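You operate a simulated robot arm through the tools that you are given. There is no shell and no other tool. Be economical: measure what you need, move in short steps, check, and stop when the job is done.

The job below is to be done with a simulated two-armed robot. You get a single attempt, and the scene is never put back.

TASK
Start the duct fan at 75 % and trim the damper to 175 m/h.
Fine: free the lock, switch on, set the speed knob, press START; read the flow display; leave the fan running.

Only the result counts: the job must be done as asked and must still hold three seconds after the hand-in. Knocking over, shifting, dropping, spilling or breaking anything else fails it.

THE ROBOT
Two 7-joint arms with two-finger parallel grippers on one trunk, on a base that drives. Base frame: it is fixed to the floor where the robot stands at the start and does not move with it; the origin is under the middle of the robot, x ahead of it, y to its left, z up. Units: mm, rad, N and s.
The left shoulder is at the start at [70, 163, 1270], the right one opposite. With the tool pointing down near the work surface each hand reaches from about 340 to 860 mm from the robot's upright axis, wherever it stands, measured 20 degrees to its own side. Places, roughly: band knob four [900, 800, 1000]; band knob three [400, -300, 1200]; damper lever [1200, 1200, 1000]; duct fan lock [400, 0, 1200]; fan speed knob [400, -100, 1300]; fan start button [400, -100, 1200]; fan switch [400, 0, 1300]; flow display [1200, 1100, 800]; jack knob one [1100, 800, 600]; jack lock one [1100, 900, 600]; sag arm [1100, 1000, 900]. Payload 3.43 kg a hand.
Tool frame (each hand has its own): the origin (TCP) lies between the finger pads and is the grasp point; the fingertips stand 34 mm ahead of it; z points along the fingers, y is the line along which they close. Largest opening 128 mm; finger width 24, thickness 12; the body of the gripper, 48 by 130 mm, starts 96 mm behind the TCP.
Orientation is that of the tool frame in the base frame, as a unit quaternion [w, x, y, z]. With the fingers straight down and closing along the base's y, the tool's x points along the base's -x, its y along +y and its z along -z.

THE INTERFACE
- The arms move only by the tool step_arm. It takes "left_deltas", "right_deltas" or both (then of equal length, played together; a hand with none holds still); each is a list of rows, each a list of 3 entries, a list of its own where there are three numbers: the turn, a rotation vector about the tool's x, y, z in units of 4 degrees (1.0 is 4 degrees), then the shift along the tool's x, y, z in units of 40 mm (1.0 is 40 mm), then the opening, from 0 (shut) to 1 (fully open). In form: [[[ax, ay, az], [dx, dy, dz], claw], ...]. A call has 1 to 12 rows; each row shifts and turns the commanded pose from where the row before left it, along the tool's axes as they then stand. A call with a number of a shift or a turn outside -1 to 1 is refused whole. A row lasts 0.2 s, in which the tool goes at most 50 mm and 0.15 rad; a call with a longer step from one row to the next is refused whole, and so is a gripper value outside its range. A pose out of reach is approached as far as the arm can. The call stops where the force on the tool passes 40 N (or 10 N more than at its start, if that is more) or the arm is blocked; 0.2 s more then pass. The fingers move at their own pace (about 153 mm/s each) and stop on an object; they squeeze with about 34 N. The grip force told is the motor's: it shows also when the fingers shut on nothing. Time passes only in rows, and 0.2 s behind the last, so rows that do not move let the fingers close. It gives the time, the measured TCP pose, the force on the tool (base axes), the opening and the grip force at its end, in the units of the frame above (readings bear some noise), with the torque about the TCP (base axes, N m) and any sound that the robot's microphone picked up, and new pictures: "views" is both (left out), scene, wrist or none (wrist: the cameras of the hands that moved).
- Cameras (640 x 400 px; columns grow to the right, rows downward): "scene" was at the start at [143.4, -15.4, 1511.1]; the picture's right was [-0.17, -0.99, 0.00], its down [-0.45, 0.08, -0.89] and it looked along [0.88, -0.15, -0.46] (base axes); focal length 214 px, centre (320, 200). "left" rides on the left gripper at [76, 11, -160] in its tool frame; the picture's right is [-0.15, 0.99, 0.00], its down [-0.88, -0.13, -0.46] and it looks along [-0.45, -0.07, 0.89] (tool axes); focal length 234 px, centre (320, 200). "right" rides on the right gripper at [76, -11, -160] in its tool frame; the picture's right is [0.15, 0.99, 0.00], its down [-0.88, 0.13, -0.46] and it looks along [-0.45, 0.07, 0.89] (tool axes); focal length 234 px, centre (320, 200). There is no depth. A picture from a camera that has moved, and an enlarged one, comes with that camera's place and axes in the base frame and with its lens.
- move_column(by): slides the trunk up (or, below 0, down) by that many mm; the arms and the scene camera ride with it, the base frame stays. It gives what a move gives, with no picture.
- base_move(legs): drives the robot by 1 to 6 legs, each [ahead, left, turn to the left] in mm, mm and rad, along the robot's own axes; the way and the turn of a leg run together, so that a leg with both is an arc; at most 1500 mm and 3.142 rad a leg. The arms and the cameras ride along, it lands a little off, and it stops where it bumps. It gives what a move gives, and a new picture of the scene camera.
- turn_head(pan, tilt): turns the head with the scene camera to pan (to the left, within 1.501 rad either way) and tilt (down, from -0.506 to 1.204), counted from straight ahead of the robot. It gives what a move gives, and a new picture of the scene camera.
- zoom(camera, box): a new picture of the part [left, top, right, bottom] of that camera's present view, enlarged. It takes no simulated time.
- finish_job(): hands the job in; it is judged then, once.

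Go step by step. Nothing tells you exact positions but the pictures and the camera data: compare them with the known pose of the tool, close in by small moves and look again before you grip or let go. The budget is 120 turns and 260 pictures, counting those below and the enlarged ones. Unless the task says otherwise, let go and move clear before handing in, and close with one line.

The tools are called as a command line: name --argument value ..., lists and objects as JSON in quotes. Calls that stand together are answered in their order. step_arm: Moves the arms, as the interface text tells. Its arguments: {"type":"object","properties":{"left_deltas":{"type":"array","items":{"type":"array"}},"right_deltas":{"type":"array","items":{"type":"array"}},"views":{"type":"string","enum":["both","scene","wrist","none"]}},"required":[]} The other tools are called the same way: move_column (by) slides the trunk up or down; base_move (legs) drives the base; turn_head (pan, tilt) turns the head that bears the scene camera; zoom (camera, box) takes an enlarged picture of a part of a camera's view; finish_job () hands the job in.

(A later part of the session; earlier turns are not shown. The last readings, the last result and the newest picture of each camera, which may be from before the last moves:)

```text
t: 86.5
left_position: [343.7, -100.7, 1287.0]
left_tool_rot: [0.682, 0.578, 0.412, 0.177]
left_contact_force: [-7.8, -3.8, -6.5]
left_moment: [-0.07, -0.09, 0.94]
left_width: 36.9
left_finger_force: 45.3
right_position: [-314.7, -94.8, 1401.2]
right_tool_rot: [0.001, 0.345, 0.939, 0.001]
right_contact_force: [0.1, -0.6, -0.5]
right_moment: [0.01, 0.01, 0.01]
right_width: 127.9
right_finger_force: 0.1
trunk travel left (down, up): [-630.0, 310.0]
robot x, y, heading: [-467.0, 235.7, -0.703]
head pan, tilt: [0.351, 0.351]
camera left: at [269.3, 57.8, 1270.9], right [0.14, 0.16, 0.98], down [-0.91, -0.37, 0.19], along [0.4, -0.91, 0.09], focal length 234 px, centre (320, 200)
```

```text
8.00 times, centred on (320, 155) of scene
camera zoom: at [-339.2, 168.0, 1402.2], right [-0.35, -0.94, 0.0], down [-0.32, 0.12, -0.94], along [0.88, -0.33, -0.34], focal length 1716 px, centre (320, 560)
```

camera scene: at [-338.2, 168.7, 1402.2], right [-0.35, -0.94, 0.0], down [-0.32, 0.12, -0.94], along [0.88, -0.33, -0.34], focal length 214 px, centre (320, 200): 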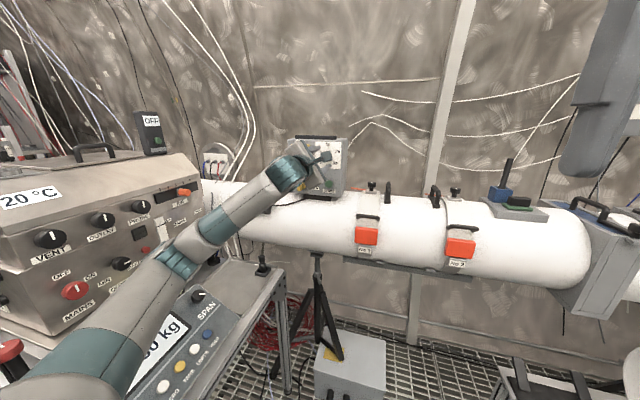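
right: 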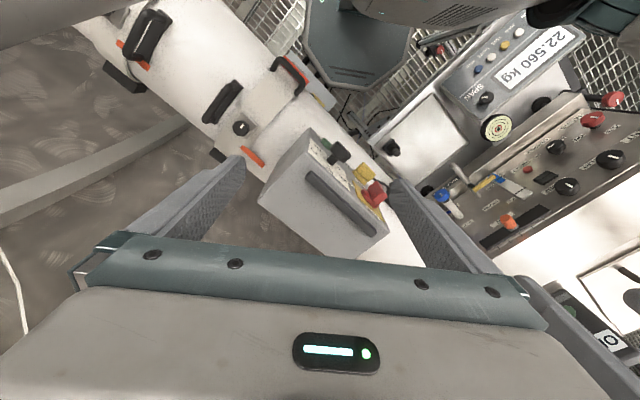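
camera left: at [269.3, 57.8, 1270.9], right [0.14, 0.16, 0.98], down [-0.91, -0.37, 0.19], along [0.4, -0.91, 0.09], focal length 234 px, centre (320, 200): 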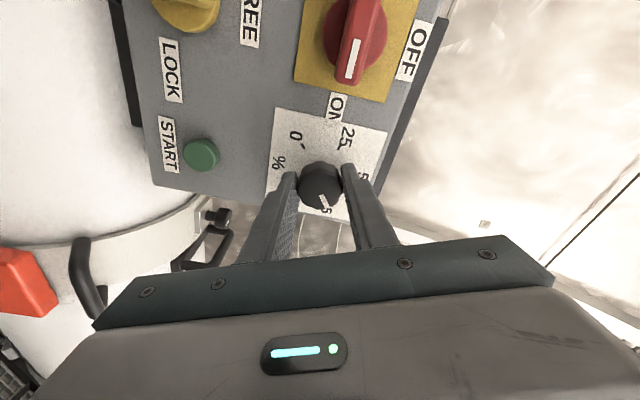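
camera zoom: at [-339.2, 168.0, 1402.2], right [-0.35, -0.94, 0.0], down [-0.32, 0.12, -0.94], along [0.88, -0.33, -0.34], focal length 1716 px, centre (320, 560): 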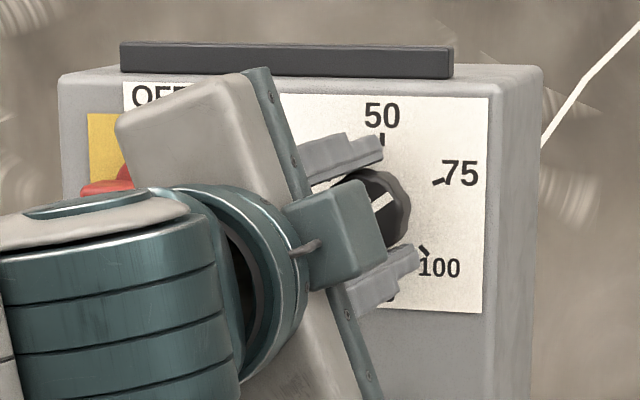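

About 10° remain; turn the rest, then release and back off to read it.

step_arm --left_deltas '[[[0, 0, 1], [0, 0, 0], 0], [[0, 0, 1], [0, 0, 0], 0], [[0, 0, 0.6], [0, 0, 0], 0], [[0, 0, 0], [0, 0, 0], 0], [[0, 0, 0], [0, 0, 0], 0.45], [[0, 0, 0], [0, 0, 0], 0.45], [[0, 0, 0], [0, 0, -0.9], 0.45], [[0, 0, 0], [0, 0, -0.9], 0.45], [[0, 0, 0], [0.9, 0, -0.3], 0.45], [[0, 0, 0], [0.9, 0, 0], 0.45], [[0, 0, 0], [0.9, 0, 0], 0.45]]' --views "wrist"

zoom --camera "scene" --box '[300, 130, 360, 170]'

zoom --camera "left" --box '[240, 100, 400, 230]'

```text
t: 88.9
left_position: [349.9, 37.1, 1267.3]
left_tool_rot: [0.665, 0.61, 0.358, 0.238]
left_contact_force: [-0.2, -0.8, 0.3]
left_moment: [0.01, -0.01, 0.0]
left_width: 57.5
left_finger_force: 0.1
right_position: [-313.7, -92.0, 1400.5]
right_tool_rot: [0.0, 0.345, 0.939, 0.0]
right_contact_force: [0.7, -0.5, 0.0]
right_moment: [-0.04, 0.01, -0.02]
right_width: 128.0
right_finger_force: 0.0
trunk travel left (down, up): [-630.0, 310.0]
robot x, y, heading: [-464.3, 236.5, -0.701]
head pan, tilt: [0.351, 0.351]
camera left: at [276.1, 196.9, 1264.0], right [0.03, 0.03, 1.0], down [-0.92, -0.39, 0.04], along [0.39, -0.92, 0.02], focal length 234 px, centre (320, 200)
```

left: 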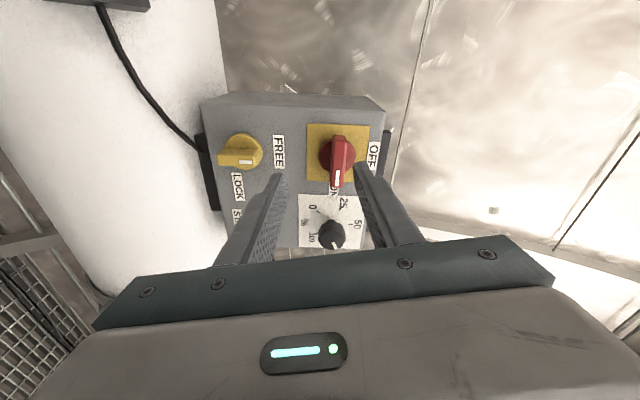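

```text
10.00 times, centred on (330, 150) of scene
camera zoom: at [-338.2, 170.3, 1402.3], right [-0.35, -0.94, 0.0], down [-0.32, 0.12, -0.94], along [0.88, -0.33, -0.34], focal length 2145 px, centre (220, 700)
```

zoom: 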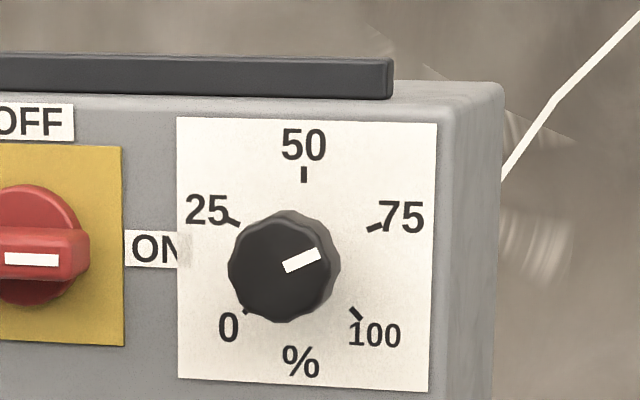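

```text
3.08 times, centred on (320, 165) of left
camera zoom: at [276.1, 196.9, 1264.0], right [0.03, 0.03, 1.0], down [-0.92, -0.39, 0.04], along [0.39, -0.92, 0.02], focal length 720 px, centre (320, 308)
```

zoom: 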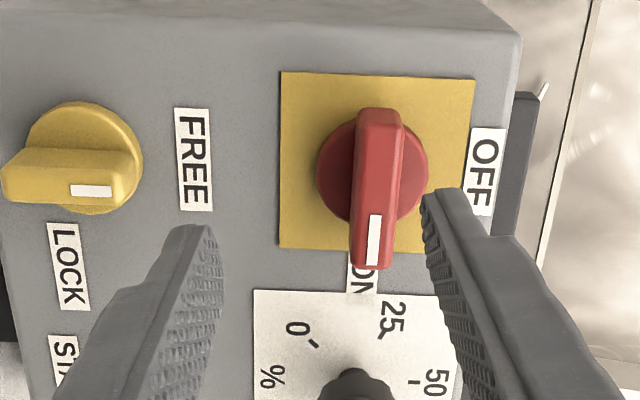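

The pointer is parallel to the 75 tick. Now close the fingers and go in front of START.

step_arm --left_deltas '[[[0, 0, 0], [-0.93, -0.18, 0], 0], [[0, 0, 0], [-0.93, -0.18, 0], 0], [[0, 0, 0], [-0.93, -0.18, 0], 0]]' --views "none"

move_column --by -85

step_arm --left_deltas '[[[0, 0, 0], [0, 0, 0.8], 0], [[0, 0, 0], [0, 0, 0.4], 0]]' --views "wrist"

zoom --camera "scene" --box '[260, 90, 400, 178]'

```text
t: 89.7
left_position: [275.6, -53.1, 1267.5]
left_tool_rot: [0.664, 0.612, 0.359, 0.238]
left_contact_force: [0.2, -0.4, 0.1]
left_moment: [0.03, 0.03, -0.03]
left_width: 0.0
left_finger_force: 32.5
right_position: [-313.6, -94.9, 1400.8]
right_tool_rot: [0.0, 0.345, 0.939, 0.001]
right_contact_force: [0.0, 0.1, 0.4]
right_moment: [0.06, 0.0, 0.01]
right_width: 128.0
right_finger_force: 0.1
trunk travel left (down, up): [-630.0, 310.0]
robot x, y, heading: [-467.3, 230.7, -0.703]
head pan, tilt: [0.351, 0.351]
```

```text
t: 90.9
left_position: [274.8, -51.7, 1182.3]
left_tool_rot: [0.665, 0.611, 0.358, 0.238]
left_contact_force: [-0.5, 0.2, -0.2]
left_moment: [-0.03, 0.01, 0.0]
left_width: 0.0
left_finger_force: 33.2
right_position: [-314.6, -92.6, 1316.4]
right_tool_rot: [0.0, 0.346, 0.938, 0.0]
right_contact_force: [0.7, -0.6, -0.9]
right_moment: [-0.02, -0.01, 0.0]
right_width: 128.0
right_finger_force: 0.0
trunk travel left (down, up): [-545.0, 395.0]
robot x, y, heading: [-466.2, 234.1, -0.707]
head pan, tilt: [0.351, 0.351]
```

```text
t: 91.5
left_position: [304.9, -76.6, 1182.7]
left_tool_rot: [0.664, 0.612, 0.359, 0.237]
left_contact_force: [0.0, -0.3, 0.5]
left_moment: [-0.02, 0.01, -0.01]
left_width: 0.0
left_finger_force: 33.0
left hand out of reach, approached as far as the arm can: row 2
right_position: [-314.2, -93.3, 1315.6]
right_tool_rot: [0.001, 0.345, 0.938, 0.0]
right_contact_force: [-0.6, -0.3, -0.3]
right_moment: [0.0, 0.0, 0.01]
right_width: 128.2
right_finger_force: 0.1
trunk travel left (down, up): [-545.0, 395.0]
robot x, y, heading: [-465.9, 228.8, -0.702]
head pan, tilt: [0.351, 0.351]
camera left: at [231.6, 83.6, 1180.5], right [0.03, 0.03, 1.0], down [-0.92, -0.39, 0.04], along [0.39, -0.92, 0.01], focal length 234 px, centre (320, 200)
```

left: 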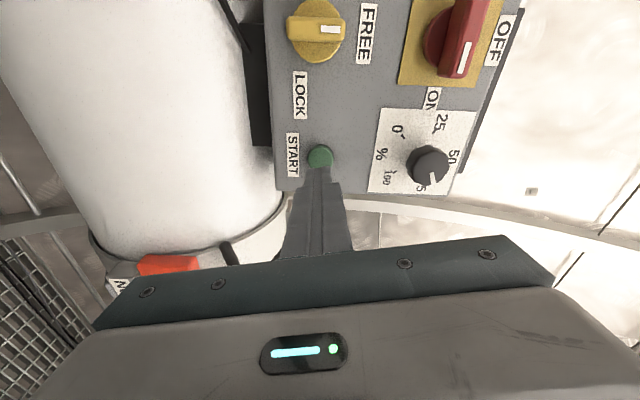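

```text
4.55 times, centred on (330, 134) of scene
camera zoom: at [-338.8, 169.9, 1317.4], right [-0.35, -0.94, 0.0], down [-0.32, 0.12, -0.94], along [0.88, -0.33, -0.34], focal length 975 px, centre (274, 500)
```

zoom: 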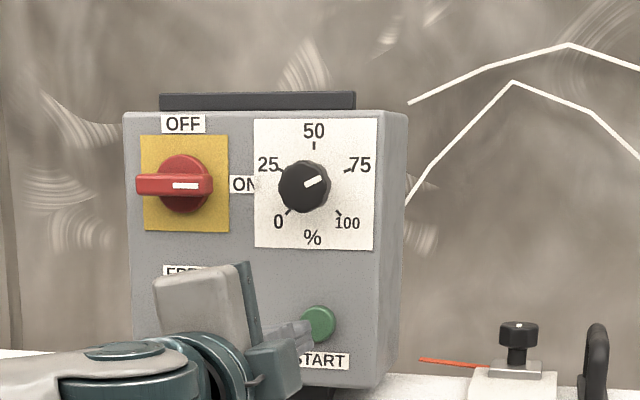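

Aligned with START. Advance and press gently.

step_arm --left_deltas '[[[0, 0, 0], [0, 0, 0.5], 0], [[0, 0, 0], [0, 0, 0.5], 0], [[0, 0, 0], [0, 0, 0.1], 0], [[0, 0, 0], [0, 0, 0.1], 0], [[0, 0, 0], [0, 0, 0.1], 0], [[0, 0, 0], [0, 0, 0.1], 0]]' --views "wrist"

```text
t: 92.9
left_position: [308.0, -79.0, 1182.9]
left_tool_rot: [0.663, 0.612, 0.359, 0.237]
left_contact_force: [0.2, 0.6, 0.5]
left_moment: [-0.02, 0.02, -0.01]
left_width: 0.3
left_finger_force: 33.1
left hand out of reach, approached as far as the arm can: row 1, 2, 3, 4, 5
right_position: [-314.9, -94.2, 1316.1]
right_tool_rot: [-0.001, 0.346, 0.938, 0.0]
right_contact_force: [0.4, -0.3, 0.3]
right_moment: [0.01, -0.02, 0.0]
right_width: 128.1
right_finger_force: 0.0
trunk travel left (down, up): [-545.0, 395.0]
robot x, y, heading: [-469.1, 236.1, -0.704]
head pan, tilt: [0.351, 0.351]
camera left: at [235.1, 80.6, 1180.5], right [0.03, 0.03, 1.0], down [-0.92, -0.39, 0.04], along [0.39, -0.92, 0.01], focal length 234 px, centre (320, 200)
```

left: 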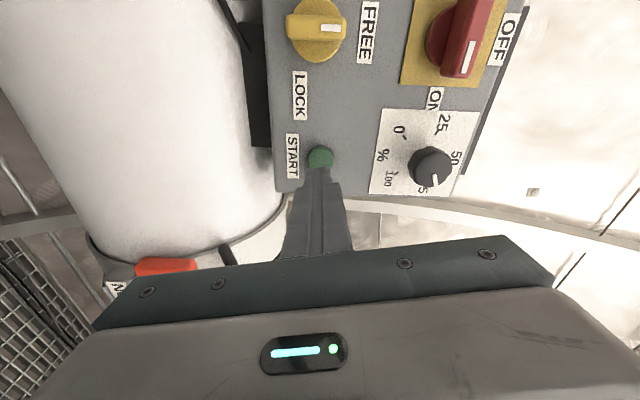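

The rolled wrist limits the advance; back off a little, unroll, and try again.

step_arm --left_deltas '[[[0, 0, 0], [0, 0, -1], 0], [[0, 0, -1], [0, 0, -0.4], 0], [[0, 0, -1], [0, 0, 0], 0], [[0, 0, -1], [0, 0, 0], 0], [[0, 0, -1], [0, 0, 0], 0], [[0, 0, -1], [0, 0, 0], 0], [[0, 0, -1], [0, 0, 0], 0], [[0, 0, -1], [0, 0, 0], 0], [[0, 0, -1], [0, 0, 0], 0], [[0, 0, -1], [0, 0, 0], 0], [[0, 0, -1], [0, 0, 0], 0], [[0, 0, -1], [0, 0, 0], 0]]' --views "none"

```text
t: 95.5
left_position: [265.6, -44.6, 1182.6]
left_tool_rot: [0.705, 0.433, 0.561, -0.028]
left_contact_force: [0.8, 0.1, 1.2]
left_moment: [0.02, 0.03, 0.01]
left_width: 0.0
left_finger_force: 32.5
right_position: [-314.8, -93.6, 1315.4]
right_tool_rot: [0.0, 0.346, 0.938, 0.0]
right_contact_force: [-0.4, 0.1, -1.2]
right_moment: [0.01, -0.03, 0.03]
right_width: 127.8
right_finger_force: 0.0
trunk travel left (down, up): [-545.0, 395.0]
robot x, y, heading: [-466.8, 235.8, -0.709]
head pan, tilt: [0.351, 0.351]
```

step_arm --left_deltas '[[[0, 0, 0], [0, 0, 0.8], 0], [[0, 0, 0], [0, 0, 0.8], 0], [[0, 0, 0], [0, 0, 0.6], 0], [[0, 0, 0], [0, 0, 0.1], 0], [[0, 0, 0], [0, 0, 0.1], 0], [[0, 0, 0], [0, 0, 0.1], 0]]' --views "wrist"

```text
t: 96.9
left_position: [343.9, -104.9, 1185.4]
left_tool_rot: [0.704, 0.433, 0.562, -0.028]
left_contact_force: [-2.1, 1.5, 1.0]
left_moment: [-0.03, 0.01, 0.03]
left_width: 0.0
left_finger_force: 33.1
left hand out of reach, approached as far as the arm can: row 3
right_position: [-313.8, -92.4, 1315.8]
right_tool_rot: [0.001, 0.345, 0.938, 0.0]
right_contact_force: [-0.2, -0.7, 0.0]
right_moment: [0.0, -0.01, 0.03]
right_width: 127.9
right_finger_force: 0.1
trunk travel left (down, up): [-545.0, 395.0]
robot x, y, heading: [-467.3, 231.4, -0.703]
head pan, tilt: [0.351, 0.351]
heard: click
camera left: at [254.9, 37.8, 1129.8], right [0.47, 0.55, 0.69], down [-0.74, -0.18, 0.65], along [0.48, -0.81, 0.32], focal length 234 px, centre (320, 200)
```

left: 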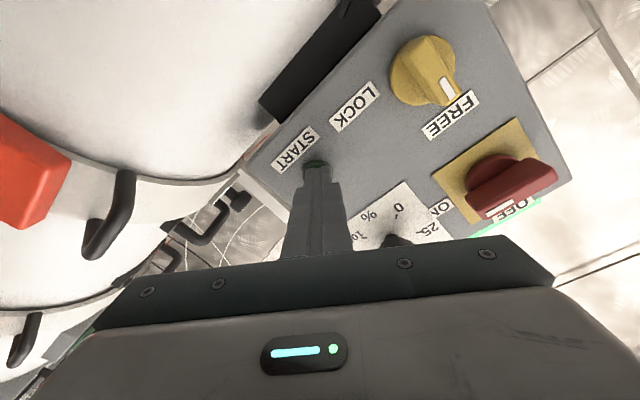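

A click was heard and a green light appears on the box. Back off and look.

step_arm --left_deltas '[[[0, 0, 0], [0, 0, -0.8], 0], [[0, 0, 0], [0, 0, -0.9], 0], [[0, 0, 0], [0, 0, -0.9], 0], [[0, 0, 0], [0, 0, -0.9], 0]]' --views "scene"

zoom --camera "scene" --box '[200, 70, 400, 195]'

```text
t: 97.9
left_position: [235.2, -14.3, 1184.2]
left_tool_rot: [0.705, 0.432, 0.561, -0.029]
left_contact_force: [0.1, -0.2, 1.8]
left_moment: [-0.03, 0.03, 0.02]
left_width: 0.0
left_finger_force: 32.7
right_position: [-315.5, -92.2, 1317.1]
right_tool_rot: [0.0, 0.346, 0.938, 0.0]
right_contact_force: [0.1, -0.1, -0.3]
right_moment: [0.01, -0.03, 0.0]
right_width: 127.9
right_finger_force: 0.0
trunk travel left (down, up): [-545.0, 395.0]
robot x, y, heading: [-463.2, 234.2, -0.703]
head pan, tilt: [0.351, 0.351]
camera scene: at [-339.0, 170.2, 1317.4], right [-0.35, -0.94, 0.0], down [-0.32, 0.12, -0.94], along [0.88, -0.33, -0.34], focal length 214 px, centre (320, 200)
```

scene: 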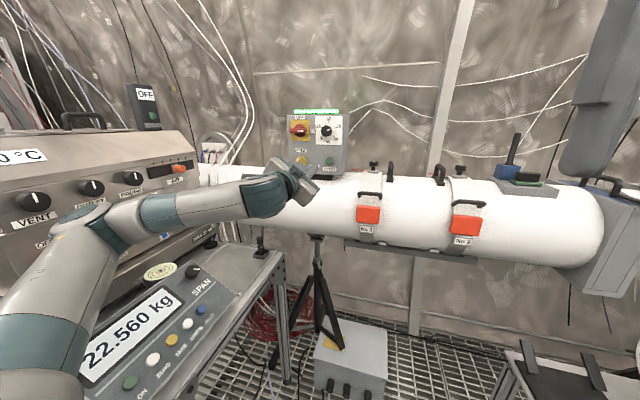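

```text
3.20 times, centred on (300, 132) of scene
camera zoom: at [-339.0, 170.2, 1317.4], right [-0.35, -0.94, 0.0], down [-0.32, 0.12, -0.94], along [0.88, -0.33, -0.34], focal length 686 px, centre (384, 416)
```

zoom: 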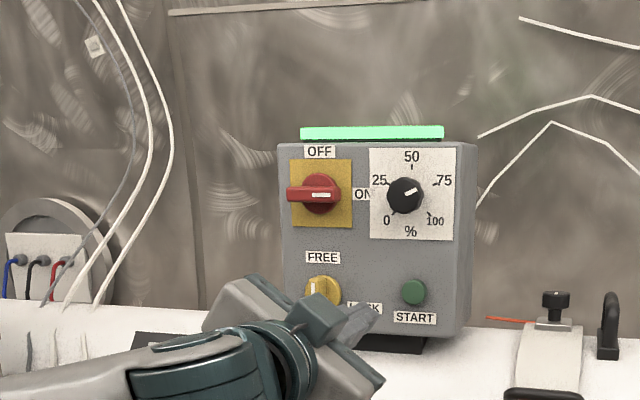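

Fan is running (green bar lit). Now raise the trunk, retract the left hand, and look toward the damper area.

step_arm --left_deltas '[[[0, 0, 0], [0, 0, -0.9], 0], [[0, 0, 0], [0, 0, -0.9], 0], [[0, 0, 0], [0, 0, -0.9], 0], [[0, 0, 0], [0, 0, -0.9], 0]]' --views "none"

move_column --by 350

turn_head --pan 1.2 --tilt 0.35

```text
t: 98.9
left_position: [151.4, 57.6, 1200.6]
left_tool_rot: [0.705, 0.433, 0.562, -0.028]
left_contact_force: [-0.4, 0.6, 0.4]
left_moment: [0.01, 0.04, 0.0]
left_width: 0.0
left_finger_force: 33.1
left hand out of reach, approached as far as the arm can: row 3, 4
right_position: [-314.7, -93.7, 1316.4]
right_tool_rot: [0.0, 0.345, 0.938, 0.0]
right_contact_force: [-0.2, -0.4, 1.0]
right_moment: [-0.03, -0.01, 0.02]
right_width: 128.3
right_finger_force: 0.0
trunk travel left (down, up): [-545.0, 395.0]
robot x, y, heading: [-464.1, 233.1, -0.707]
head pan, tilt: [0.351, 0.351]
```

```text
t: 102.3
left_position: [152.6, 57.7, 1550.7]
left_tool_rot: [0.705, 0.433, 0.562, -0.029]
left_contact_force: [0.1, 0.5, 0.5]
left_moment: [-0.01, 0.01, 0.01]
left_width: 0.1
left_finger_force: 33.2
right_position: [-314.5, -95.4, 1665.2]
right_tool_rot: [0.0, 0.345, 0.938, 0.001]
right_contact_force: [-0.5, 0.4, 0.2]
right_moment: [-0.01, 0.0, -0.02]
right_width: 128.0
right_finger_force: 0.0
trunk travel left (down, up): [-895.0, 45.0]
robot x, y, heading: [-469.3, 233.3, -0.709]
head pan, tilt: [0.351, 0.351]
```

```text
t: 103.5
left_position: [152.7, 59.3, 1550.9]
left_tool_rot: [0.704, 0.433, 0.562, -0.029]
left_contact_force: [0.2, 0.4, 0.6]
left_moment: [0.01, -0.03, 0.0]
left_width: 0.0
left_finger_force: 32.2
right_position: [-315.2, -93.8, 1665.3]
right_tool_rot: [0.001, 0.345, 0.939, -0.001]
right_contact_force: [0.0, 0.2, -0.5]
right_moment: [0.0, 0.02, 0.01]
right_width: 128.1
right_finger_force: 0.1
trunk travel left (down, up): [-895.0, 45.0]
robot x, y, heading: [-466.8, 233.0, -0.707]
head pan, tilt: [1.201, 0.351]
camera scene: at [-343.8, 245.7, 1667.3], right [0.48, -0.88, 0.0], down [-0.3, -0.16, -0.94], along [0.83, 0.45, -0.34], focal length 214 px, centre (320, 200)
```

scene: 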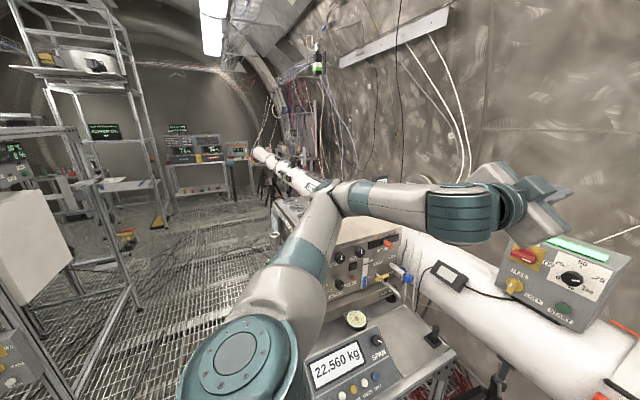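

There's an aisle left of the console. Zoom on the duct beyond the console.

zoom --camera "scene" --box '[220, 120, 380, 220]'

zoom --camera "scene" --box '[0, 100, 260, 263]'

turn_head --pan 1.5 --tilt 0.6

```text
4.00 times, centred on (300, 170) of scene
camera zoom: at [-343.8, 245.7, 1667.3], right [0.48, -0.88, 0.0], down [-0.3, -0.16, -0.94], along [0.83, 0.45, -0.34], focal length 858 px, centre (400, 320)
```

zoom: 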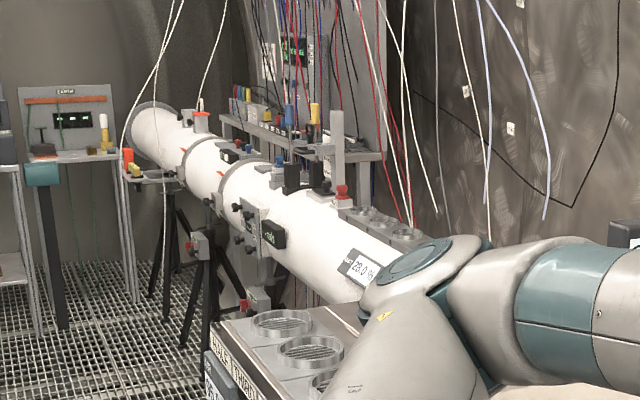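

```text
2.45 times, centred on (130, 182) of scene
camera zoom: at [-343.8, 245.7, 1667.3], right [0.48, -0.88, 0.0], down [-0.3, -0.16, -0.94], along [0.83, 0.45, -0.34], focal length 526 px, centre (786, 245)
```

zoom: 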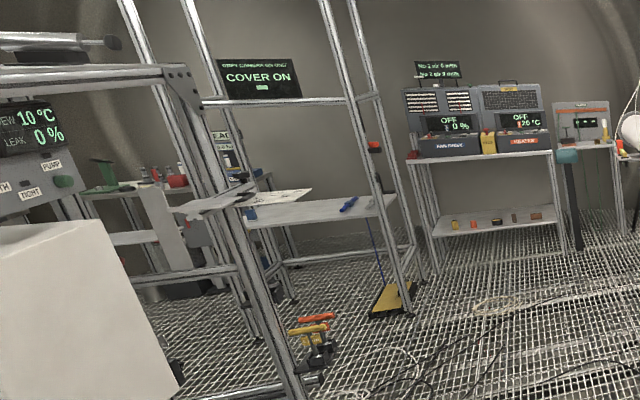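

```text
t: 104.3
left_position: [151.3, 58.1, 1550.1]
left_tool_rot: [0.704, 0.434, 0.561, -0.028]
left_contact_force: [0.1, -0.5, 0.8]
left_moment: [0.03, 0.02, 0.02]
left_width: 0.2
left_finger_force: 32.9
right_position: [-314.9, -93.1, 1665.4]
right_tool_rot: [0.0, 0.345, 0.938, 0.001]
right_contact_force: [-0.6, -0.3, -0.2]
right_moment: [0.01, 0.0, -0.03]
right_width: 127.9
right_finger_force: 0.0
trunk travel left (down, up): [-895.0, 45.0]
robot x, y, heading: [-468.5, 232.8, -0.7]
head pan, tilt: [1.499, 0.6]
camera scene: at [-363.7, 264.5, 1644.6], right [0.71, -0.7, 0.0], down [-0.4, -0.4, -0.83], along [0.58, 0.59, -0.56], focal length 214 px, centre (320, 200)
```

scene: 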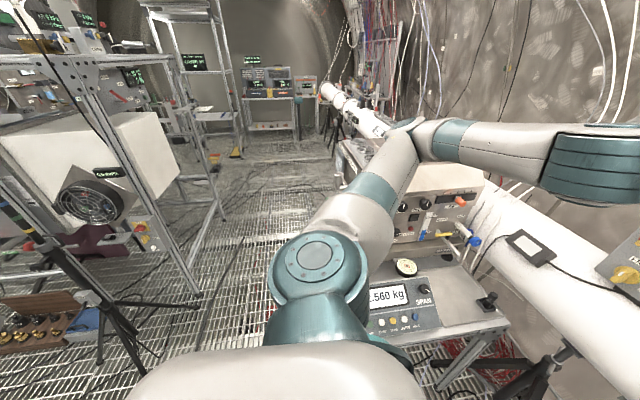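

Fan side done. Plan: back off ~340 mm into the aisle, turn left ~90°, then drive along the aisle parallel to the duct.

base_move --legs '[[-340, 0, 0]]'

base_move --legs '[[0, 0, 0.8]]'

turn_head --pan 0.7 --tilt 0.6

```text
t: 106.5
left_position: [-101.5, 274.7, 1549.0]
left_tool_rot: [0.704, 0.432, 0.563, -0.027]
left_contact_force: [-0.4, -0.5, -0.6]
left_moment: [-0.01, 0.02, -0.01]
left_width: 0.2
left_finger_force: 32.9
right_position: [-566.9, 122.2, 1664.3]
right_tool_rot: [-0.002, 0.343, 0.939, 0.001]
right_contact_force: [0.2, -0.6, 1.0]
right_moment: [0.03, 0.03, -0.02]
right_width: 128.3
right_finger_force: 0.0
trunk travel left (down, up): [-895.0, 45.0]
robot x, y, heading: [-723.2, 455.7, -0.697]
head pan, tilt: [1.499, 0.6]
camera scene: at [-617.8, 480.0, 1644.4], right [0.72, -0.7, 0.0], down [-0.4, -0.4, -0.82], along [0.58, 0.59, -0.57], focal length 214 px, centre (320, 200)
```

scene: 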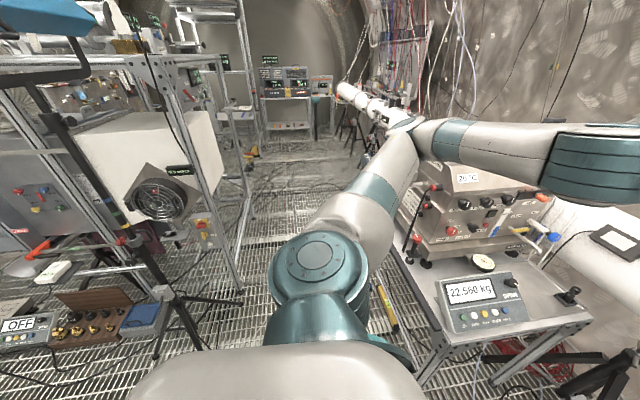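

```text
t: 109.0
left_position: [-164.4, 769.4, 1550.1]
left_tool_rot: [0.66, 0.181, 0.685, 0.248]
left_contact_force: [0.9, -0.9, 0.2]
left_moment: [0.03, 0.01, -0.01]
left_width: 0.0
left_finger_force: 32.9
right_position: [-382.2, 329.7, 1664.4]
right_tool_rot: [-0.001, -0.045, 0.999, 0.001]
right_contact_force: [0.3, 0.0, 0.7]
right_moment: [0.01, 0.01, -0.01]
right_width: 128.1
right_finger_force: 0.1
trunk travel left (down, up): [-895.0, 45.0]
robot x, y, heading: [-722.3, 451.5, 0.091]
head pan, tilt: [1.499, 0.6]
camera scene: at [-672.0, 543.5, 1644.6], right [1.0, 0.02, 0.0], down [0.01, -0.56, -0.83], along [-0.02, 0.83, -0.56], focal length 214 px, centre (320, 200)
```

scene: 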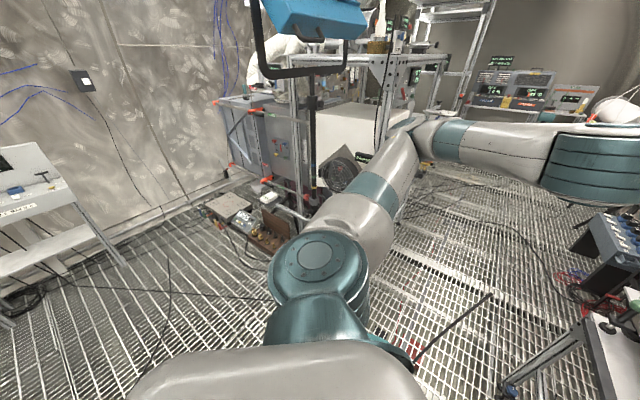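

```text
t: 110.1
left_position: [-164.9, 770.0, 1549.5]
left_tool_rot: [0.66, 0.182, 0.686, 0.246]
left_contact_force: [-0.3, -0.1, 0.2]
left_moment: [0.03, 0.0, -0.02]
left_width: 0.0
left_finger_force: 33.2
right_position: [-383.3, 329.4, 1665.2]
right_tool_rot: [-0.001, -0.045, 0.999, 0.001]
right_contact_force: [0.4, 0.2, -1.3]
right_moment: [0.01, -0.01, 0.0]
right_width: 128.0
right_finger_force: 0.1
trunk travel left (down, up): [-895.0, 45.0]
robot x, y, heading: [-721.9, 453.9, 0.089]
head pan, tilt: [0.7, 0.6]
camera scene: at [-608.4, 518.6, 1644.5], right [0.71, -0.7, 0.0], down [-0.4, -0.4, -0.83], along [0.58, 0.59, -0.56], focal length 214 px, centre (320, 200)
```

scene: 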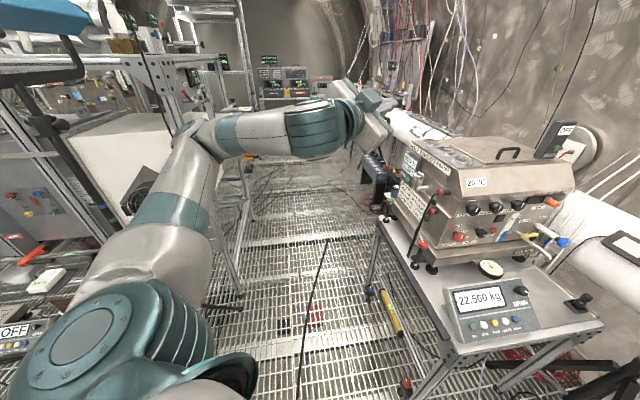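

The aisle is clear by ~500 mm each side. Turn to run parallel to the duct and drive forward 900 mm.

base_move --legs '[[0, 0, 0.783], [900, 0, 0]]'

turn_head --pan -0.7 --tilt 0.5

```text
t: 116.1
left_position: [-52.6, 1662.8, 1552.3]
left_tool_rot: [0.515, -0.095, 0.702, 0.483]
left_contact_force: [0.0, 0.2, -0.3]
left_moment: [0.04, 0.01, 0.01]
left_width: 0.0
left_finger_force: 33.1
right_position: [106.7, 1199.2, 1665.3]
right_tool_rot: [0.0, -0.425, 0.905, 0.001]
right_contact_force: [0.3, -1.1, -0.6]
right_moment: [0.0, 0.01, 0.02]
right_width: 127.8
right_finger_force: 0.1
trunk travel left (down, up): [-895.0, 45.0]
robot x, y, heading: [-217.9, 1046.9, 0.878]
head pan, tilt: [0.7, 0.6]
stopped in leg 2: the robot was blocked; the commanded pose is now the measured one
camera scene: at [-185.0, 1168.3, 1645.3], right [1.0, 0.01, 0.0], down [0.0, -0.56, -0.83], along [-0.01, 0.83, -0.56], focal length 214 px, centre (320, 200)
```

scene: 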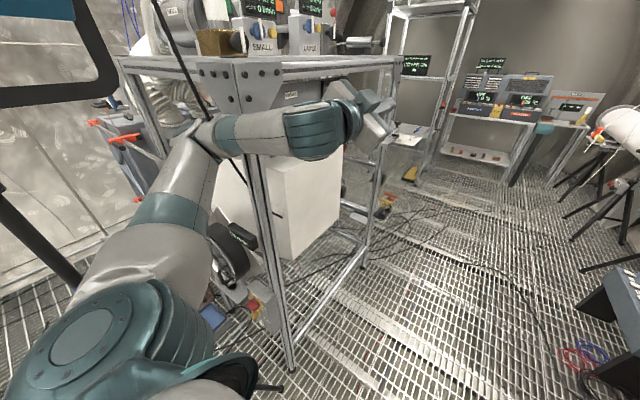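

```text
t: 117.6
left_position: [-51.8, 1661.6, 1551.4]
left_tool_rot: [0.515, -0.095, 0.702, 0.482]
left_contact_force: [-0.4, -1.1, -0.7]
left_moment: [-0.02, -0.01, -0.02]
left_width: 0.0
left_finger_force: 32.6
right_position: [105.1, 1197.1, 1664.6]
right_tool_rot: [-0.001, -0.423, 0.906, 0.0]
right_contact_force: [-0.4, 0.2, -0.4]
right_moment: [-0.03, -0.04, 0.04]
right_width: 127.7
right_finger_force: 0.2
trunk travel left (down, up): [-895.0, 45.0]
robot x, y, heading: [-220.0, 1046.7, 0.879]
head pan, tilt: [-0.7, 0.499]
camera scene: at [-95.7, 1095.6, 1654.0], right [0.18, -0.98, 0.0], down [-0.47, -0.08, -0.88], along [0.86, 0.16, -0.48], focal length 214 px, centre (320, 200)
```

scene: 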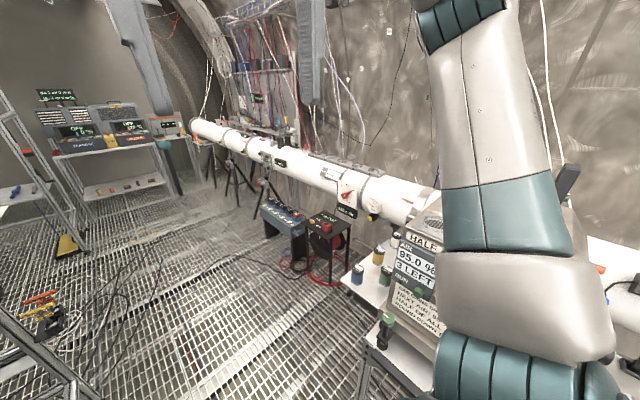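

Blocked, probably the left elbow near the rack. Zoom at the damper area (red/white plate) before shifting right.

zoom --camera "scene" --box '[240, 130, 440, 255]'

base_move --legs '[[-60, 0, 0], [0, -190, 0]]'

```text
3.20 times, centred on (340, 192) of scene
camera zoom: at [-95.7, 1095.6, 1654.0], right [0.18, -0.98, 0.0], down [-0.47, -0.08, -0.88], along [0.86, 0.16, -0.48], focal length 686 px, centre (256, 224)
```

zoom: 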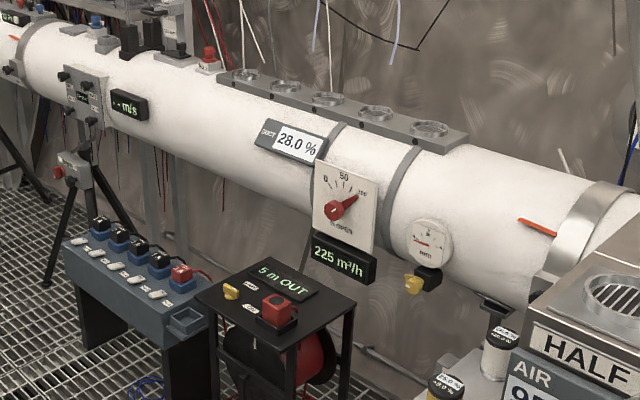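

```text
t: 119.7
left_position: [51.5, 1503.9, 1545.3]
left_tool_rot: [0.514, -0.097, 0.703, 0.481]
left_contact_force: [-0.6, -0.1, 0.6]
left_moment: [-0.02, -0.03, -0.04]
left_width: 0.0
left_finger_force: 33.3
right_position: [209.6, 1040.8, 1665.2]
right_tool_rot: [0.0, -0.425, 0.905, -0.004]
right_contact_force: [-0.9, 0.3, -0.3]
right_moment: [-0.05, 0.0, -0.01]
right_width: 128.0
right_finger_force: 0.1
trunk travel left (down, up): [-895.0, 45.0]
robot x, y, heading: [-111.7, 881.3, 0.876]
head pan, tilt: [-0.7, 0.499]
camera scene: at [9.5, 938.5, 1653.8], right [0.18, -0.98, 0.0], down [-0.47, -0.09, -0.88], along [0.87, 0.15, -0.48], focal length 214 px, centre (320, 200)
```

scene: 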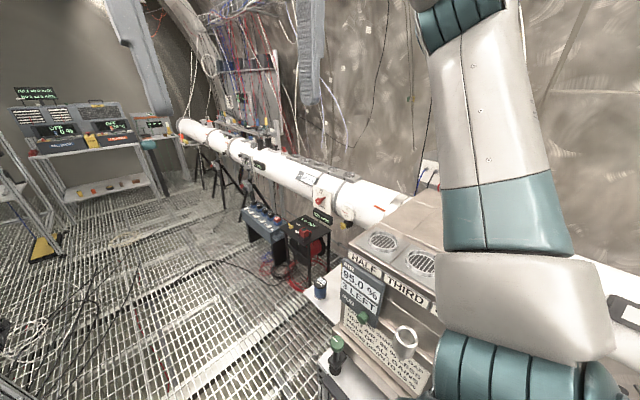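

The flow display reads 225 m³/h and the damper dial is at about [1190,1150,1000]. Drive on 750 mm along the aisle and turn to face the duct.

base_move --legs '[[750, 0, 0]]'

base_move --legs '[[0, 0, -0.8], [0, 0, -0.774]]'

turn_head --pan 0.35 --tilt 0.6

```text
t: 123.8
left_position: [528.0, 2078.4, 1549.2]
left_tool_rot: [0.514, -0.097, 0.703, 0.483]
left_contact_force: [0.1, -0.2, 0.6]
left_moment: [-0.02, 0.03, 0.01]
left_width: 0.0
left_finger_force: 32.6
right_position: [688.8, 1615.1, 1664.9]
right_tool_rot: [-0.001, -0.426, 0.905, -0.001]
right_contact_force: [0.3, -0.6, 0.1]
right_moment: [0.0, 0.01, -0.03]
right_width: 128.0
right_finger_force: 0.0
trunk travel left (down, up): [-895.0, 45.0]
robot x, y, heading: [367.1, 1458.3, 0.887]
head pan, tilt: [-0.7, 0.499]
camera scene: at [488.7, 1511.4, 1653.8], right [0.18, -0.98, 0.0], down [-0.47, -0.09, -0.88], along [0.86, 0.16, -0.48], focal length 214 px, centre (320, 200)
```

scene: 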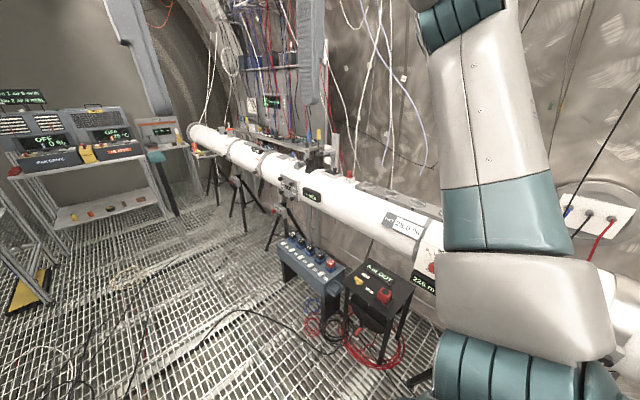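

```text
t: 128.3
left_position: [988.8, 1292.2, 1547.0]
left_tool_rot: [0.704, 0.429, 0.566, -0.021]
left_contact_force: [0.2, 0.7, 0.0]
left_moment: [0.0, -0.01, -0.02]
left_width: 0.0
left_finger_force: 33.8
right_position: [524.9, 1132.8, 1664.4]
right_tool_rot: [-0.002, 0.339, 0.941, 0.0]
right_contact_force: [-0.4, 0.7, 0.0]
right_moment: [-0.01, -0.02, -0.04]
right_width: 128.1
right_finger_force: 0.0
trunk travel left (down, up): [-895.0, 45.0]
robot x, y, heading: [368.7, 1458.1, -0.686]
head pan, tilt: [-0.7, 0.499]
camera scene: at [424.9, 1336.6, 1653.6], right [-0.98, -0.18, 0.0], down [-0.09, 0.47, -0.88], along [0.16, -0.86, -0.48], focal length 214 px, centre (320, 200)
```

scene: 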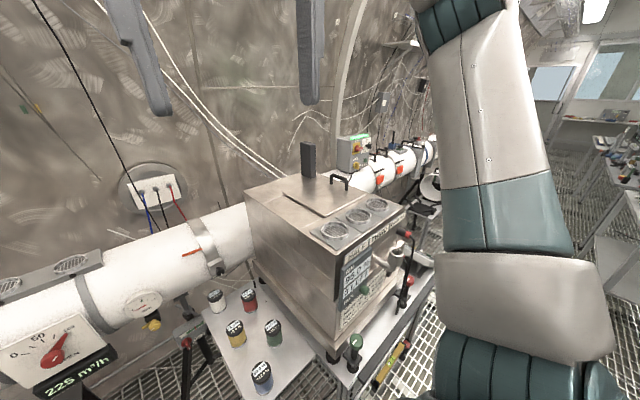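

```text
t: 129.6
left_position: [989.0, 1292.6, 1549.2]
left_tool_rot: [0.704, 0.429, 0.566, -0.023]
left_contact_force: [-0.1, 0.8, 0.3]
left_moment: [0.01, 0.03, -0.04]
left_width: 0.1
left_finger_force: 33.3
right_position: [525.2, 1132.8, 1663.9]
right_tool_rot: [-0.001, 0.339, 0.941, -0.001]
right_contact_force: [0.2, 0.4, -0.1]
right_moment: [0.01, -0.04, -0.01]
right_width: 128.1
right_finger_force: 0.1
trunk travel left (down, up): [-895.0, 45.0]
robot x, y, heading: [367.7, 1460.4, -0.689]
head pan, tilt: [0.351, 0.6]
camera scene: at [491.5, 1396.1, 1644.5], right [-0.33, -0.94, 0.0], down [-0.53, 0.19, -0.82], along [0.78, -0.27, -0.57], focal length 214 px, centre (320, 200)
```

scene: 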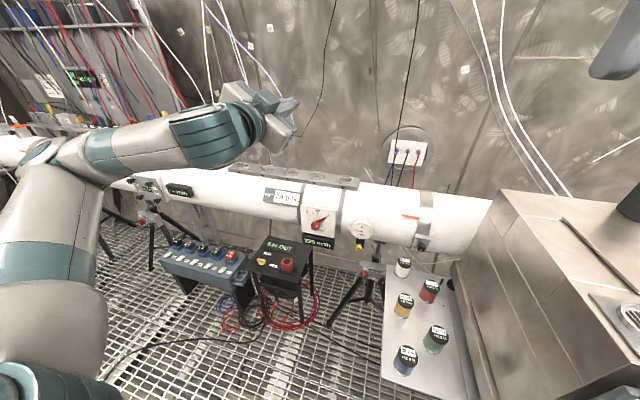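

Good view. Zoom on the dial.

zoom --camera "scene" --box '[250, 170, 394, 260]'

```text
4.44 times, centred on (322, 215) of scene
camera zoom: at [491.5, 1396.1, 1644.5], right [-0.33, -0.94, 0.0], down [-0.53, 0.19, -0.82], along [0.78, -0.27, -0.57], focal length 953 px, centre (311, 133)
```

zoom: 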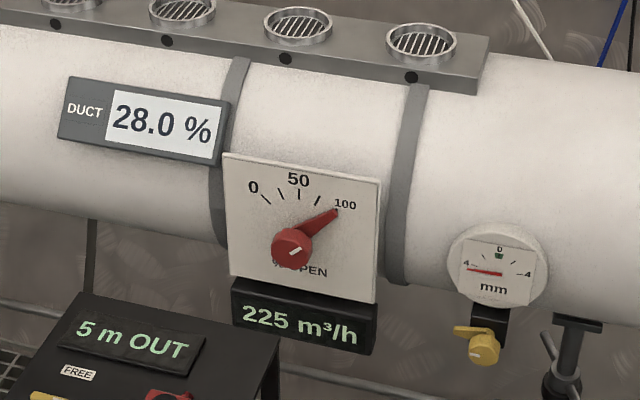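

Hub located at about [1216,1167,973]. Shift the base slightly left/back for clearance from the console, then lower the trunk in stages.

base_move --legs '[[-40, 110, 0]]'

move_column --by -250

turn_head --pan -0.6 --tilt 0.7

turn_head --pan 0.3 --tilt 0.5

```text
t: 130.8
left_position: [1026.2, 1395.1, 1548.5]
left_tool_rot: [0.704, 0.43, 0.565, -0.021]
left_contact_force: [0.0, -1.1, -0.8]
left_moment: [0.03, 0.03, -0.01]
left_width: 0.0
left_finger_force: 33.1
right_position: [561.1, 1236.2, 1663.6]
right_tool_rot: [-0.001, 0.339, 0.941, 0.003]
right_contact_force: [-0.1, -0.3, 0.2]
right_moment: [0.04, 0.0, -0.02]
right_width: 128.1
right_finger_force: 0.1
trunk travel left (down, up): [-895.0, 45.0]
robot x, y, heading: [404.0, 1568.6, -0.69]
head pan, tilt: [0.351, 0.6]
camera scene: at [528.0, 1500.5, 1644.4], right [-0.33, -0.94, 0.0], down [-0.53, 0.19, -0.83], along [0.78, -0.27, -0.56], focal length 214 px, centre (320, 200)
```

scene: 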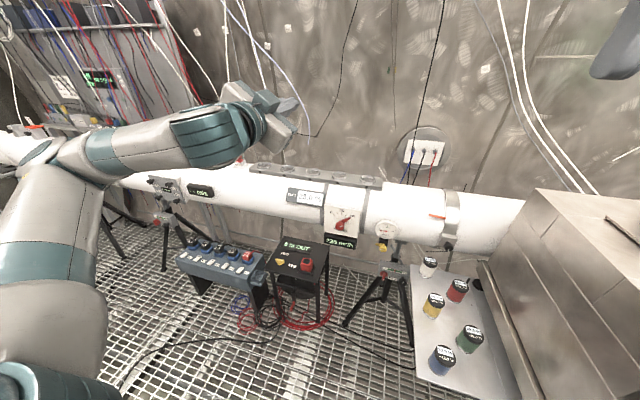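

```text
t: 133.4
left_position: [1027.1, 1401.7, 1299.7]
left_tool_rot: [0.704, 0.429, 0.566, -0.022]
left_contact_force: [-0.6, 0.4, 0.0]
left_moment: [0.03, -0.04, 0.06]
left_width: 0.0
left_finger_force: 32.5
right_position: [562.0, 1242.8, 1414.2]
right_tool_rot: [-0.002, 0.339, 0.941, 0.0]
right_contact_force: [-0.4, -0.1, -1.0]
right_moment: [-0.04, 0.0, -0.01]
right_width: 128.2
right_finger_force: 0.0
trunk travel left (down, up): [-645.0, 295.0]
robot x, y, heading: [404.3, 1564.3, -0.689]
head pan, tilt: [0.351, 0.6]
```

```text
t: 134.6
left_position: [1025.8, 1401.2, 1298.5]
left_tool_rot: [0.704, 0.429, 0.565, -0.023]
left_contact_force: [0.4, 0.2, 1.8]
left_moment: [0.0, -0.02, 0.0]
left_width: 0.0
left_finger_force: 33.6
right_position: [562.8, 1242.2, 1414.2]
right_tool_rot: [-0.002, 0.339, 0.941, 0.0]
right_contact_force: [-0.3, 0.4, 0.4]
right_moment: [0.02, -0.03, -0.02]
right_width: 128.2
right_finger_force: 0.0
trunk travel left (down, up): [-645.0, 295.0]
robot x, y, heading: [404.4, 1568.2, -0.694]
head pan, tilt: [-0.6, 0.7]
camera scene: at [470.1, 1453.3, 1385.9], right [-0.96, -0.28, 0.0], down [-0.18, 0.62, -0.76], along [0.21, -0.73, -0.64], focal length 214 px, centre (320, 200)
```

scene: 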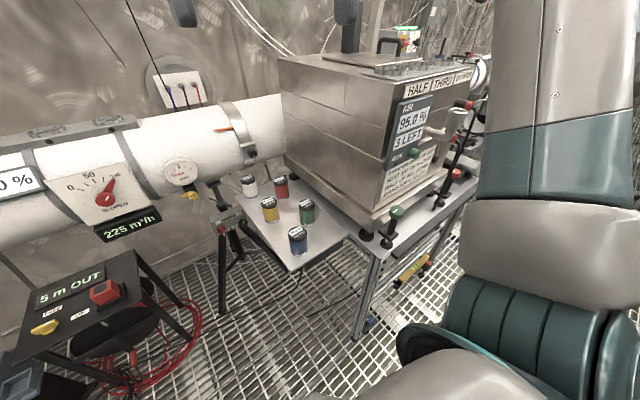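

```text
t: 135.8
left_position: [1025.1, 1401.0, 1297.8]
left_tool_rot: [0.704, 0.429, 0.566, -0.022]
left_contact_force: [-0.4, 0.7, 0.1]
left_moment: [-0.02, 0.01, -0.01]
left_width: 0.2
left_finger_force: 32.6
right_position: [563.6, 1240.5, 1414.0]
right_tool_rot: [-0.002, 0.338, 0.941, 0.001]
right_contact_force: [0.9, 0.0, -0.5]
right_moment: [-0.01, 0.02, -0.02]
right_width: 128.0
right_finger_force: 0.0
trunk travel left (down, up): [-645.0, 295.0]
robot x, y, heading: [404.6, 1565.3, -0.695]
head pan, tilt: [0.3, 0.499]
camera scene: at [530.7, 1500.3, 1403.6], right [-0.38, -0.92, 0.0], down [-0.44, 0.18, -0.88], along [0.81, -0.33, -0.48], focal length 214 px, centre (320, 200)
```

scene: 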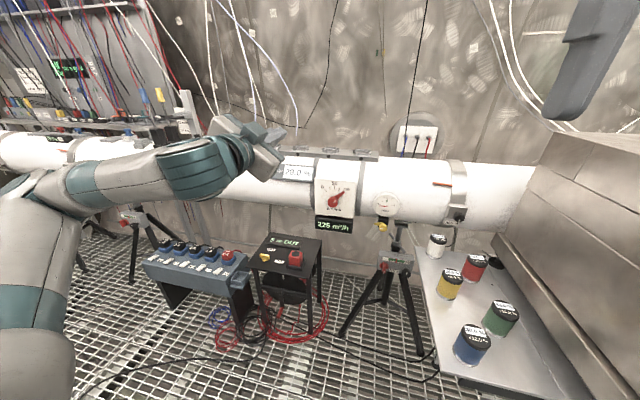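

Space is clear. Lower another 325 mm.

move_column --by -325

step_arm --left_deltas '[[[0, 0, 0.5], [0, 0, 0], 0.45], [[0, 0, 1], [0, 0, 0], 0.45], [[0, 0, 1], [0, 0, 0], 0.45]]'

```text
t: 139.1
left_position: [1025.5, 1401.1, 973.5]
left_tool_rot: [0.704, 0.429, 0.566, -0.023]
left_contact_force: [0.8, -0.5, -0.1]
left_moment: [-0.02, 0.03, -0.01]
left_width: 0.0
left_finger_force: 33.0
right_position: [564.4, 1241.4, 1089.4]
right_tool_rot: [-0.002, 0.338, 0.941, 0.001]
right_contact_force: [0.0, 0.0, -1.0]
right_moment: [0.01, -0.01, 0.01]
right_width: 127.9
right_finger_force: 0.0
trunk travel left (down, up): [-320.0, 620.0]
robot x, y, heading: [408.7, 1565.9, -0.688]
head pan, tilt: [0.3, 0.499]
```

```text
t: 139.8
left_position: [1027.1, 1401.6, 973.8]
left_tool_rot: [0.703, 0.476, 0.527, 0.039]
left_contact_force: [0.5, -0.5, -0.4]
left_moment: [-0.01, -0.01, 0.02]
left_width: 57.8
left_finger_force: 0.1
right_position: [563.4, 1240.9, 1090.8]
right_tool_rot: [-0.001, 0.339, 0.941, 0.001]
right_contact_force: [-0.8, -0.9, -0.5]
right_moment: [0.03, -0.03, 0.0]
right_width: 127.9
right_finger_force: 0.2
trunk travel left (down, up): [-320.0, 620.0]
robot x, y, heading: [405.2, 1565.6, -0.692]
head pan, tilt: [0.3, 0.499]
camera scene: at [530.7, 1500.4, 1078.6], right [-0.38, -0.92, 0.0], down [-0.44, 0.18, -0.88], along [0.81, -0.33, -0.48], focal length 214 px, centre (320, 200)
camera left: at [942.0, 1549.4, 929.5], right [0.38, 0.45, 0.81], down [-0.8, -0.28, 0.53], along [0.46, -0.85, 0.26], focal length 234 px, centre (320, 200)
```

scene: 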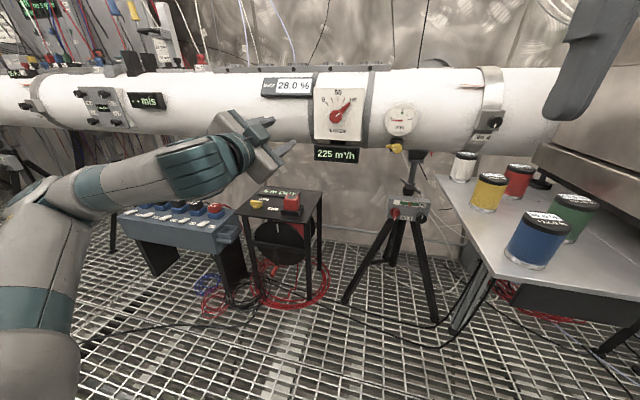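
left: 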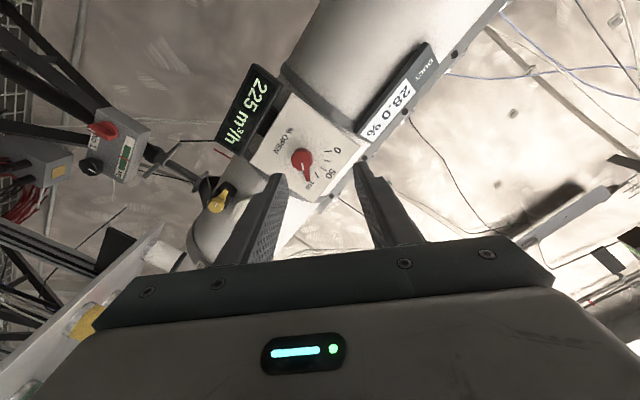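

zoom --camera "scene" --box '[290, 70, 400, 170]'

zoom --camera "left" --box '[220, 80, 400, 210]'

```text
4.00 times, centred on (345, 120) of scene
camera zoom: at [530.7, 1500.4, 1078.6], right [-0.38, -0.92, 0.0], down [-0.44, 0.18, -0.88], along [0.81, -0.33, -0.48], focal length 858 px, centre (220, 520)
```

zoom: 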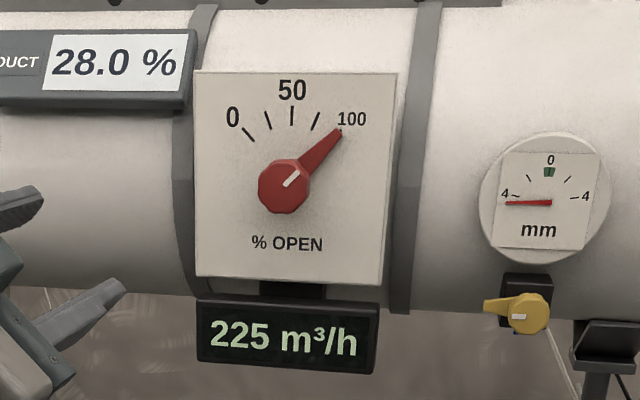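

```text
3.08 times, centred on (310, 145) of left
camera zoom: at [942.0, 1549.4, 929.5], right [0.38, 0.45, 0.81], down [-0.8, -0.28, 0.53], along [0.46, -0.85, 0.26], focal length 720 px, centre (351, 369)
```

zoom: 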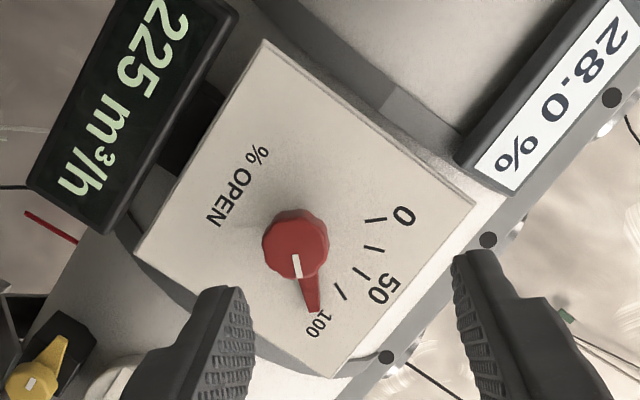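

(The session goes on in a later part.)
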